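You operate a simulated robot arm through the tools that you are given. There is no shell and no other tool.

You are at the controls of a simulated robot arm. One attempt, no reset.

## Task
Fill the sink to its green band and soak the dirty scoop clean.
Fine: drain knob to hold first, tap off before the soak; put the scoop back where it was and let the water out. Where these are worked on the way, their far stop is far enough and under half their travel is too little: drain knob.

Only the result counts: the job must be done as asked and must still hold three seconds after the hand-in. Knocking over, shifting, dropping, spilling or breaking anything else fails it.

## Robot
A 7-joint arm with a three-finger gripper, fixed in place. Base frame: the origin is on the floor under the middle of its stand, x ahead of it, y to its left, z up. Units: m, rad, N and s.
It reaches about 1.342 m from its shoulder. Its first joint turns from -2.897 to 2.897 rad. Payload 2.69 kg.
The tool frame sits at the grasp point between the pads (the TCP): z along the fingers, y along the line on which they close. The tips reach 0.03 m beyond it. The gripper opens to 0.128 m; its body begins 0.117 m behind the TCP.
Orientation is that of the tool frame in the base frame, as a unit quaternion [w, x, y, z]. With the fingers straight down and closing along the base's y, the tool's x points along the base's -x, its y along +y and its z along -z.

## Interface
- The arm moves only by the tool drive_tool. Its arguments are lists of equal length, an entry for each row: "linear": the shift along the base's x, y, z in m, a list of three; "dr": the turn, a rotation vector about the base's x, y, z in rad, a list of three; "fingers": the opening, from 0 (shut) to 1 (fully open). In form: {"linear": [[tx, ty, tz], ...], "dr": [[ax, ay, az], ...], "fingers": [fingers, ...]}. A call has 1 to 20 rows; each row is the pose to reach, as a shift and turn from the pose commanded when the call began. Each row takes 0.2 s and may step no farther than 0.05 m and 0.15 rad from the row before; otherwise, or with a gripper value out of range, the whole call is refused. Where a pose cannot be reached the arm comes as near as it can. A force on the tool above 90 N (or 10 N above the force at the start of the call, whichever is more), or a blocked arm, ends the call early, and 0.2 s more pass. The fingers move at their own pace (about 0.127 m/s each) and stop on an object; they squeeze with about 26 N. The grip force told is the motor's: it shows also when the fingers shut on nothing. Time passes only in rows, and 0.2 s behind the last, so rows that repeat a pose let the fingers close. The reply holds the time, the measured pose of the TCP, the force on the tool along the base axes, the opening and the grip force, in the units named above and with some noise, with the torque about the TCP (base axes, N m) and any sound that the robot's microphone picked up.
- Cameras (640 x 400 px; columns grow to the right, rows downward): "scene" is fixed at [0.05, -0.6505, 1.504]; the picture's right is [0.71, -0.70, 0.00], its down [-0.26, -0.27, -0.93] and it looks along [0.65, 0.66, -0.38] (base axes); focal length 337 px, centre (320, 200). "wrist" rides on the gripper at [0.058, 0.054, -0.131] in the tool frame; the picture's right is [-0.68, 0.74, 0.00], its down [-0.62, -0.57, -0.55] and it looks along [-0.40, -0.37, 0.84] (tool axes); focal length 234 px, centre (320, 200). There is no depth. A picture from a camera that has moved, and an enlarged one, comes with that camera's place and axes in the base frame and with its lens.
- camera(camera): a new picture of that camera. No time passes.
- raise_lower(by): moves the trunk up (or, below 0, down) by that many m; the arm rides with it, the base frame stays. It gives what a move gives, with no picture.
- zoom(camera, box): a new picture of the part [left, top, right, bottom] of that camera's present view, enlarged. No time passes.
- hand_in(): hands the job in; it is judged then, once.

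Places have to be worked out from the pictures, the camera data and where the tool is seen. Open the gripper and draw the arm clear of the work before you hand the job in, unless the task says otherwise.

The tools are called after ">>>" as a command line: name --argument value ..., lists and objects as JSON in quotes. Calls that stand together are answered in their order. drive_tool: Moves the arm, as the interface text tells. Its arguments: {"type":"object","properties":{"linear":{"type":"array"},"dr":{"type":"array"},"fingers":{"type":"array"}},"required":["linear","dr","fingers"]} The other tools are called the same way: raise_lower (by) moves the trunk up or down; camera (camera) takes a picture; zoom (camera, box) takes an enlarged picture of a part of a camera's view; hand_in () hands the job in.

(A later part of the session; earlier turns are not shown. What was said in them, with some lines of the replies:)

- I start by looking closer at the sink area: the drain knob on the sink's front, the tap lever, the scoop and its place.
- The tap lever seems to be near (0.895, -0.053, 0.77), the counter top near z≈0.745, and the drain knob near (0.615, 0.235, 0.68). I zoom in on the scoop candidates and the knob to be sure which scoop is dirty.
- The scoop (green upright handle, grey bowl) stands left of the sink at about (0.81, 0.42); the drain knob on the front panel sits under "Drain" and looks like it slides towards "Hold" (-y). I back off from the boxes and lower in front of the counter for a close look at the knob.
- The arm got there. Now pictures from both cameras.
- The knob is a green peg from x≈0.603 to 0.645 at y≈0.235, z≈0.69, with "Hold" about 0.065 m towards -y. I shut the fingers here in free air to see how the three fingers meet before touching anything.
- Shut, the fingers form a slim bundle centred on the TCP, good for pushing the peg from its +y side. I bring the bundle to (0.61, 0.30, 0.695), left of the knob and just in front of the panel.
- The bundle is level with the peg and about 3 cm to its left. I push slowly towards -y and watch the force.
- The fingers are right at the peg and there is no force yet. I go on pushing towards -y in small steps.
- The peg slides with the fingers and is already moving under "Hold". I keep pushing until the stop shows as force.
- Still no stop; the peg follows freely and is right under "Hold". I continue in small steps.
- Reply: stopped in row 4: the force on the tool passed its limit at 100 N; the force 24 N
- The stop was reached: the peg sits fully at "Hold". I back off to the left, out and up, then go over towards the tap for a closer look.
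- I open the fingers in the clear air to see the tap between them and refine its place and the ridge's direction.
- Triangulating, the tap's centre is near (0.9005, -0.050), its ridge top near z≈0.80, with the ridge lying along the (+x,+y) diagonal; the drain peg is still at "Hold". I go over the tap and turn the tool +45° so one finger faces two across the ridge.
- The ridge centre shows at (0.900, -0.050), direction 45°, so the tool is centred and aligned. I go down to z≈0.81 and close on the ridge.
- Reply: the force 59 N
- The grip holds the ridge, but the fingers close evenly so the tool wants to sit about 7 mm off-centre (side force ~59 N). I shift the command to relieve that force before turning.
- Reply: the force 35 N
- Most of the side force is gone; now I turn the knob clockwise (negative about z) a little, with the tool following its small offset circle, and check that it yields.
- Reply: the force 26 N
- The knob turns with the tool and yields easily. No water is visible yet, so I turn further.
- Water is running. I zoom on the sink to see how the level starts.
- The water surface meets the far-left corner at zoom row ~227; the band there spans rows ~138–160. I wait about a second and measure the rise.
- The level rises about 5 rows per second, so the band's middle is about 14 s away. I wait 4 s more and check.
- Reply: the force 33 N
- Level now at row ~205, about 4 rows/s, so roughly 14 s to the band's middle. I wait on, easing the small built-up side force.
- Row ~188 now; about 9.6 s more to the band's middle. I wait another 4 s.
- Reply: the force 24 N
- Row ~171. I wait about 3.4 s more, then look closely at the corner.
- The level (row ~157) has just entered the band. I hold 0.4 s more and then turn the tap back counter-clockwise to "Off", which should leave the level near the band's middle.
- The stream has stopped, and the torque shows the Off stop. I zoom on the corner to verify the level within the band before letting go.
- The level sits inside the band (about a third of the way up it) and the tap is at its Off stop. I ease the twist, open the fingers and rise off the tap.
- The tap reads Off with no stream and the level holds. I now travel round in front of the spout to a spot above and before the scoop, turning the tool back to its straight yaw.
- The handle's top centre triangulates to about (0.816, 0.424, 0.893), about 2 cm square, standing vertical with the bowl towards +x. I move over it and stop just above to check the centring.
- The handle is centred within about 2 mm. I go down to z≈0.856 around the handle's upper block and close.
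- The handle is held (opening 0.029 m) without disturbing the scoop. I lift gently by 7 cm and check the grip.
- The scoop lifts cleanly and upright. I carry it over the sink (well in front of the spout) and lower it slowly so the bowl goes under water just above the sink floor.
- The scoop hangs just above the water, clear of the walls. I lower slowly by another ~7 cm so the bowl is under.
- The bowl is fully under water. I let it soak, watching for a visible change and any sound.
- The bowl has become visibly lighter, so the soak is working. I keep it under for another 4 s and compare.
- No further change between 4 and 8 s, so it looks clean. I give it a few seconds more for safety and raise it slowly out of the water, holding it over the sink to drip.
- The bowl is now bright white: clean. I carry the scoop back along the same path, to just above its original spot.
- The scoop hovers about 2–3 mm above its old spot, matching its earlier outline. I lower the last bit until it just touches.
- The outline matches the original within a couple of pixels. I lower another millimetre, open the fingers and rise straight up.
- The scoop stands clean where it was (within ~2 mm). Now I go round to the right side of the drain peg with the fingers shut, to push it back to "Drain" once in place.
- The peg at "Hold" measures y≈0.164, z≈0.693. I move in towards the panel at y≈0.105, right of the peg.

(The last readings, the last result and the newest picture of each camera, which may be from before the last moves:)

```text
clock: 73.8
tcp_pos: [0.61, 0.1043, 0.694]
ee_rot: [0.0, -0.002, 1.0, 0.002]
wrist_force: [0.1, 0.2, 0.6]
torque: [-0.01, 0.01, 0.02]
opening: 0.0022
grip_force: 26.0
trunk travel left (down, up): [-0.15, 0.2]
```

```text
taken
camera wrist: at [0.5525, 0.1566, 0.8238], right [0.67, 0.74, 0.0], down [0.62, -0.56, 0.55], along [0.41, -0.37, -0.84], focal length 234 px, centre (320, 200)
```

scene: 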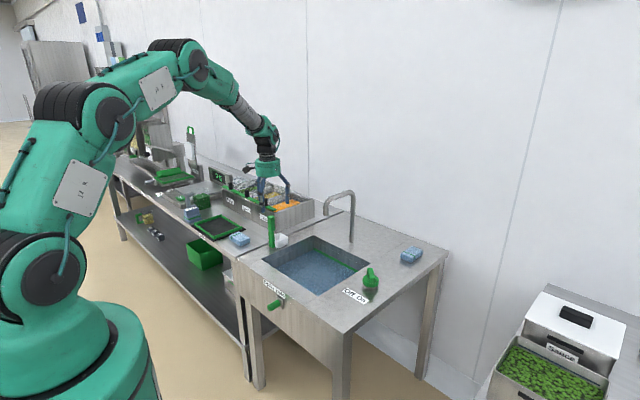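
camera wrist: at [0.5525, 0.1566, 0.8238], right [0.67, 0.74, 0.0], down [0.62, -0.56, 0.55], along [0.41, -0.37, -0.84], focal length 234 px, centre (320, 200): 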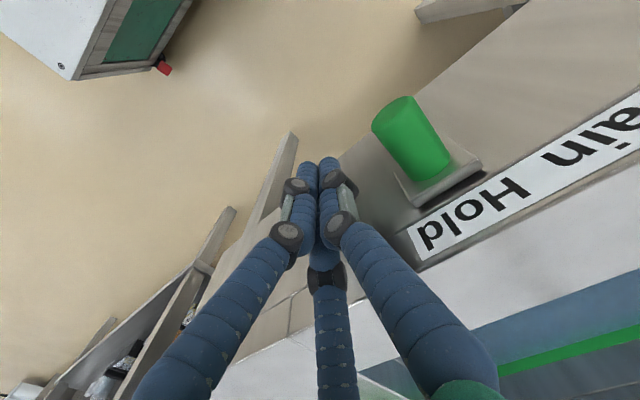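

Lined up. I push the peg towards +y (Drain) in small steps, watching the force.

>>> drive_tool --linear '[[0, 0.01, 0], [0, 0.02, 0], [0, 0.028, 0], [0, 0.036, 0], [0, 0.044, 0], [0, 0.052, 0], [0, 0.06, 0], [0, 0.068, 0], [0, 0.076, 0]]' --dr '[[0, 0, 0], [0, 0, 0], [0, 0, 0], [0, 0, 0], [0, 0, 0], [0, 0, 0], [0, 0, 0], [0, 0, 0], [0, 0, 0]]' --fingers '[0, 0, 0, 0, 0, 0, 0, 0, 0]'

>>> camera --camera "wrist"

>>> zoom --camera "scene" --box '[220, 220, 340, 330]'

```text
clock: 75.8
tcp_pos: [0.6091, 0.1811, 0.6934]
ee_rot: [0.002, -0.001, 1.0, 0.001]
wrist_force: [-0.1, -0.1, 0.3]
torque: [0.03, -0.01, 0.02]
opening: 0.0023
grip_force: 26.2
trunk travel left (down, up): [-0.15, 0.2]
```

```text
taken
camera wrist: at [0.5511, 0.233, 0.8247], right [0.67, 0.74, 0.0], down [0.62, -0.56, 0.55], along [0.41, -0.37, -0.84], focal length 234 px, centre (320, 200)
```

wrist: 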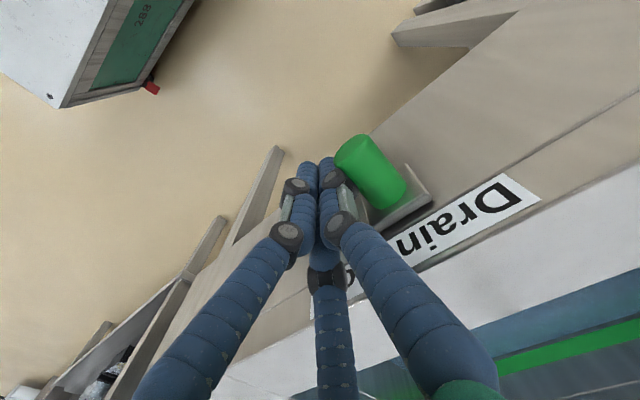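

```text
3.64 times, centred on (280, 275) of scene
camera zoom: at [0.05, -0.6505, 1.504], right [0.71, -0.7, 0.0], down [-0.26, -0.27, -0.93], along [0.65, 0.66, -0.38], focal length 1224 px, centre (466, -73)
```

zoom: 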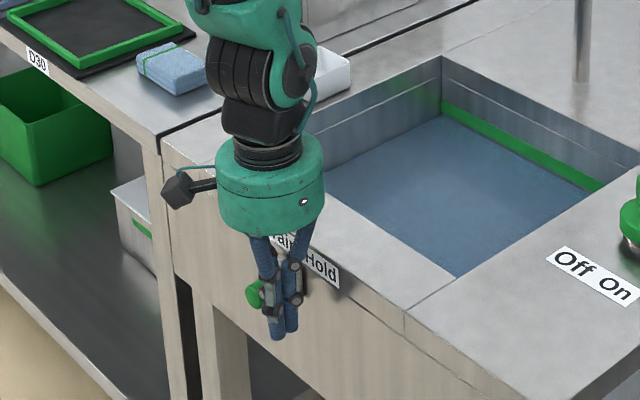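

The peg is moving under "Drain" and the level is already dropping. I keep going to the stop.

>>> drive_tool --linear '[[0, 0.005, 0], [0, 0.01, 0], [0, 0.014, 0], [0, 0.018, 0], [0, 0.022, 0], [0, 0.026, 0], [0, 0.03, 0], [0, 0.034, 0]]' --dr '[[0, 0, 0], [0, 0, 0], [0, 0, 0], [0, 0, 0], [0, 0, 0], [0, 0, 0], [0, 0, 0], [0, 0, 0]]' --fingers '[0, 0, 0, 0, 0, 0, 0, 0]'

>>> camera --camera "wrist"

```text
clock: 77.5
tcp_pos: [0.6097, 0.2042, 0.6949]
ee_rot: [-0.001, 0.001, 1.0, 0.0]
wrist_force: [2.2, -27.4, 12.1]
torque: [0.36, -0.02, -0.05]
opening: 0.002
grip_force: 25.9
trunk travel left (down, up): [-0.15, 0.2]
stopped in row 8: the force on the tool passed its limit at 102 N (the readings are from after the stop); the commanded pose is now the measured one
```

```text
taken
camera wrist: at [0.5518, 0.2569, 0.8246], right [0.68, 0.74, 0.0], down [0.62, -0.57, 0.55], along [0.4, -0.37, -0.84], focal length 234 px, centre (320, 200)
```

wrist: 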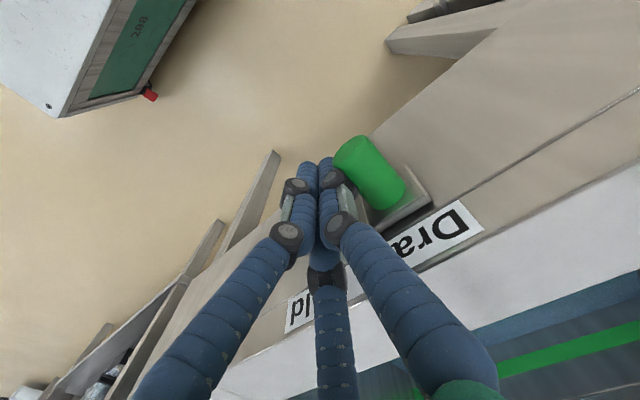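

The stop at "Drain" is reached. I back off to the right, then out and up, clear of everything, opening the fingers while the sink drains.

>>> drive_tool --linear '[[0, -0.015, 0], [0, -0.03, 0], [-0.03, -0.04, 0], [-0.065, -0.04, 0], [-0.08, -0.04, 0.03], [-0.08, -0.04, 0.075], [-0.08, -0.04, 0.12], [-0.08, -0.04, 0.165], [-0.08, -0.04, 0.21], [-0.08, -0.04, 0.255], [-0.08, -0.04, 0.3], [-0.08, -0.04, 0.34]]' --dr '[[0, 0, 0], [0, 0, 0], [0, 0, 0], [0, 0, 0], [0, 0, 0], [0, 0, 0], [0, 0, 0], [0, 0, 0], [0, 0, 0], [0, 0, 0], [0, 0, 0], [0, 0, 0]]' --fingers '[0, 0, 0, 0, 0, 0, 0, 0, 1, 1, 1, 1]'

>>> camera --camera "scene"

>>> zoom --camera "scene" --box '[270, 225, 370, 290]'

>>> zoom --camera "scene" --box '[240, 270, 304, 310]'

```text
clock: 80.1
tcp_pos: [0.5276, 0.1652, 1.0334]
ee_rot: [-0.002, 0.0, 1.0, 0.0]
wrist_force: [-0.2, -0.5, 0.7]
torque: [0.01, -0.01, 0.0]
opening: 0.1281
grip_force: 0.0
trunk travel left (down, up): [-0.15, 0.2]
```

```text
taken
```

scene: 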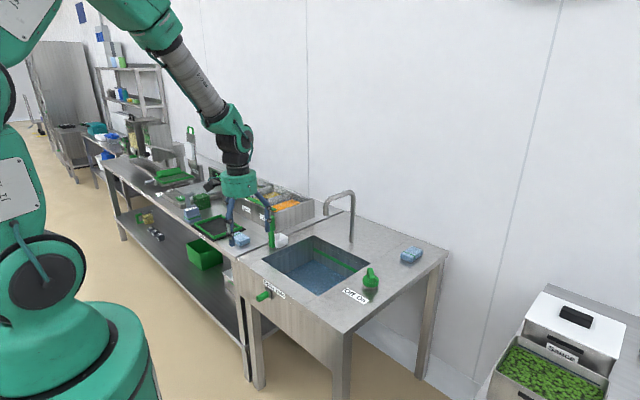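

```text
6.15 times, centred on (320, 258) of scene
camera zoom: at [0.05, -0.6505, 1.504], right [0.71, -0.7, 0.0], down [-0.26, -0.27, -0.93], along [0.65, 0.66, -0.38], focal length 2072 px, centre (320, -154)
```

zoom: 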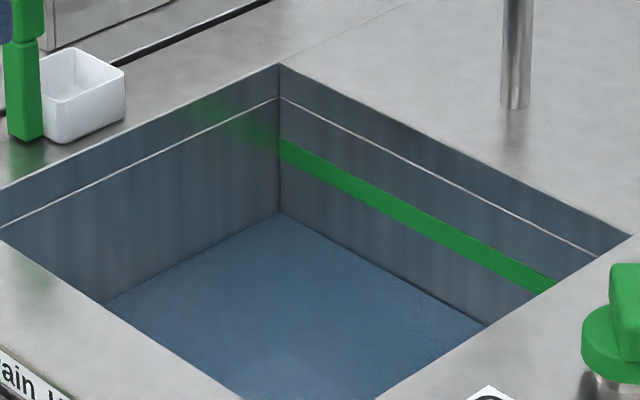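

```text
10.00 times, centred on (272, 290) of scene
camera zoom: at [0.05, -0.6505, 1.504], right [0.71, -0.7, 0.0], down [-0.26, -0.27, -0.93], along [0.65, 0.66, -0.38], focal length 3367 px, centre (800, -700)
```

zoom: 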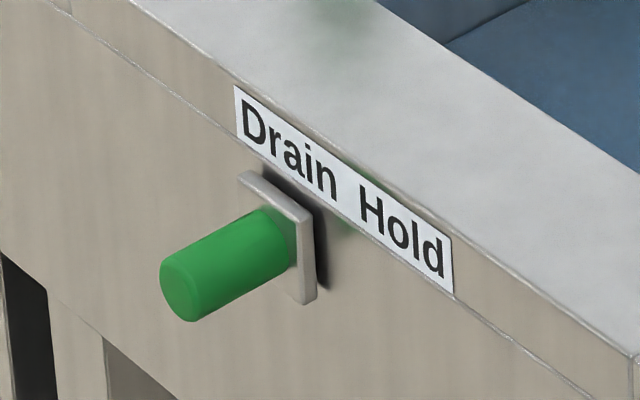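

The peg is back exactly at its Drain place and the sink is emptying fast. I draw the arm a little further back and wait for the water to run out.

>>> drive_tool --linear '[[-0.03, 0, 0.02], [-0.06, 0, 0.04], [-0.06, 0, 0.06], [-0.06, 0, 0.06], [-0.06, 0, 0.06], [-0.06, 0, 0.06], [-0.06, 0, 0.06], [-0.06, 0, 0.06], [-0.06, 0, 0.06], [-0.06, 0, 0.06], [-0.06, 0, 0.06], [-0.06, 0, 0.06], [-0.06, 0, 0.06], [-0.06, 0, 0.06], [-0.06, 0, 0.06], [-0.06, 0, 0.06], [-0.06, 0, 0.06], [-0.06, 0, 0.06], [-0.06, 0, 0.06], [-0.06, 0, 0.06]]' --dr '[[0, 0, 0], [0, 0, 0], [0, 0, 0], [0, 0, 0], [0, 0, 0], [0, 0, 0], [0, 0, 0], [0, 0, 0], [0, 0, 0], [0, 0, 0], [0, 0, 0], [0, 0, 0], [0, 0, 0], [0, 0, 0], [0, 0, 0], [0, 0, 0], [0, 0, 0], [0, 0, 0], [0, 0, 0], [0, 0, 0]]' --fingers '[1, 1, 1, 1, 1, 1, 1, 1, 1, 1, 1, 1, 1, 1, 1, 1, 1, 1, 1, 1]'

>>> zoom --camera "scene" --box '[270, 225, 370, 290]'

>>> camera --camera "wrist"

```text
clock: 84.3
tcp_pos: [0.4687, 0.1677, 1.0937]
ee_rot: [0.0, 0.0, 1.0, -0.001]
wrist_force: [-0.1, -0.8, -0.2]
torque: [-0.05, 0.03, 0.03]
opening: 0.128
grip_force: 0.0
trunk travel left (down, up): [-0.15, 0.2]
```

```text
6.15 times, centred on (320, 258) of scene
camera zoom: at [0.05, -0.6505, 1.504], right [0.71, -0.7, 0.0], down [-0.26, -0.27, -0.93], along [0.65, 0.66, -0.38], focal length 2072 px, centre (320, -154)
```

zoom: 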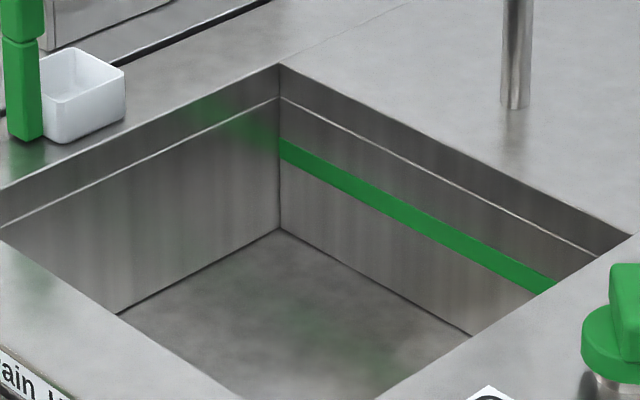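

```text
taken
camera wrist: at [0.4111, 0.2193, 1.2238], right [0.68, 0.74, 0.0], down [0.62, -0.57, 0.55], along [0.4, -0.37, -0.84], focal length 234 px, centre (320, 200)
```

wrist: 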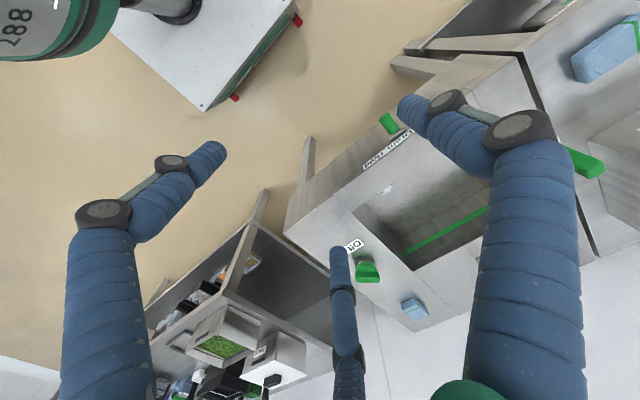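

The sink is empty and dry, the peg is at Drain. One last overview of scoop, tap and surroundings before handing in.

>>> zoom --camera "scene" --box '[220, 180, 460, 330]'

>>> camera --camera "scene"

```text
2.67 times, centred on (340, 255) of scene
camera zoom: at [0.05, -0.6505, 1.504], right [0.71, -0.7, 0.0], down [-0.26, -0.27, -0.93], along [0.65, 0.66, -0.38], focal length 898 px, centre (267, 53)
```

zoom: 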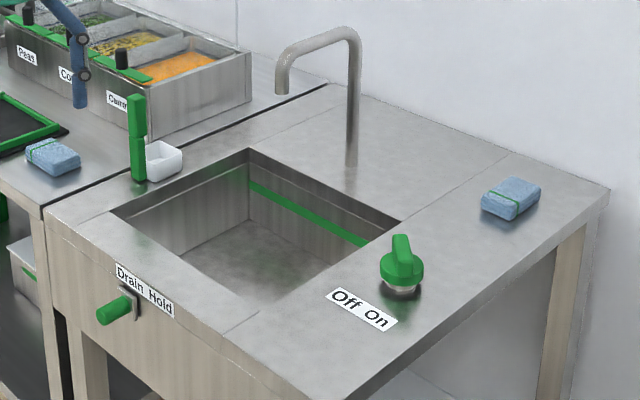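

```text
taken
```

scene: 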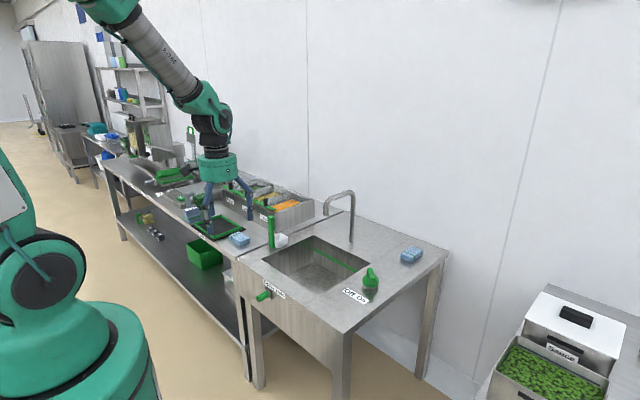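

Everything is as asked: scoop clean and back in place, tap off, drain peg at Drain, sink empty, gripper open and clear of the work. I hand the job in.

>>> hand_in

```text
The job is handed in.
```

The job is handed in. I filled the sink to its green band and soaked the scoop clean. The hand-in reply didn't include a verdict.

- **Drain knob:** I slid it to the Hold stop before turning on the tap. At the end I slid it back to the Drain stop.
- **Tap and level:** I shut the tap off once the water was inside the band, about a third of the way up it, and before the soak.
- **Scoop:** The bowl was under water for about 10 s. It turned from grey to white, and the colour stopped changing after the first 4 s.
- **Scoop position:** It is back on its spot, within about 2 mm by the camera.
- **At hand-in:** The sink was empty, the tap was off, and nothing else looked moved. The gripper was open and the arm was drawn back from the sink.
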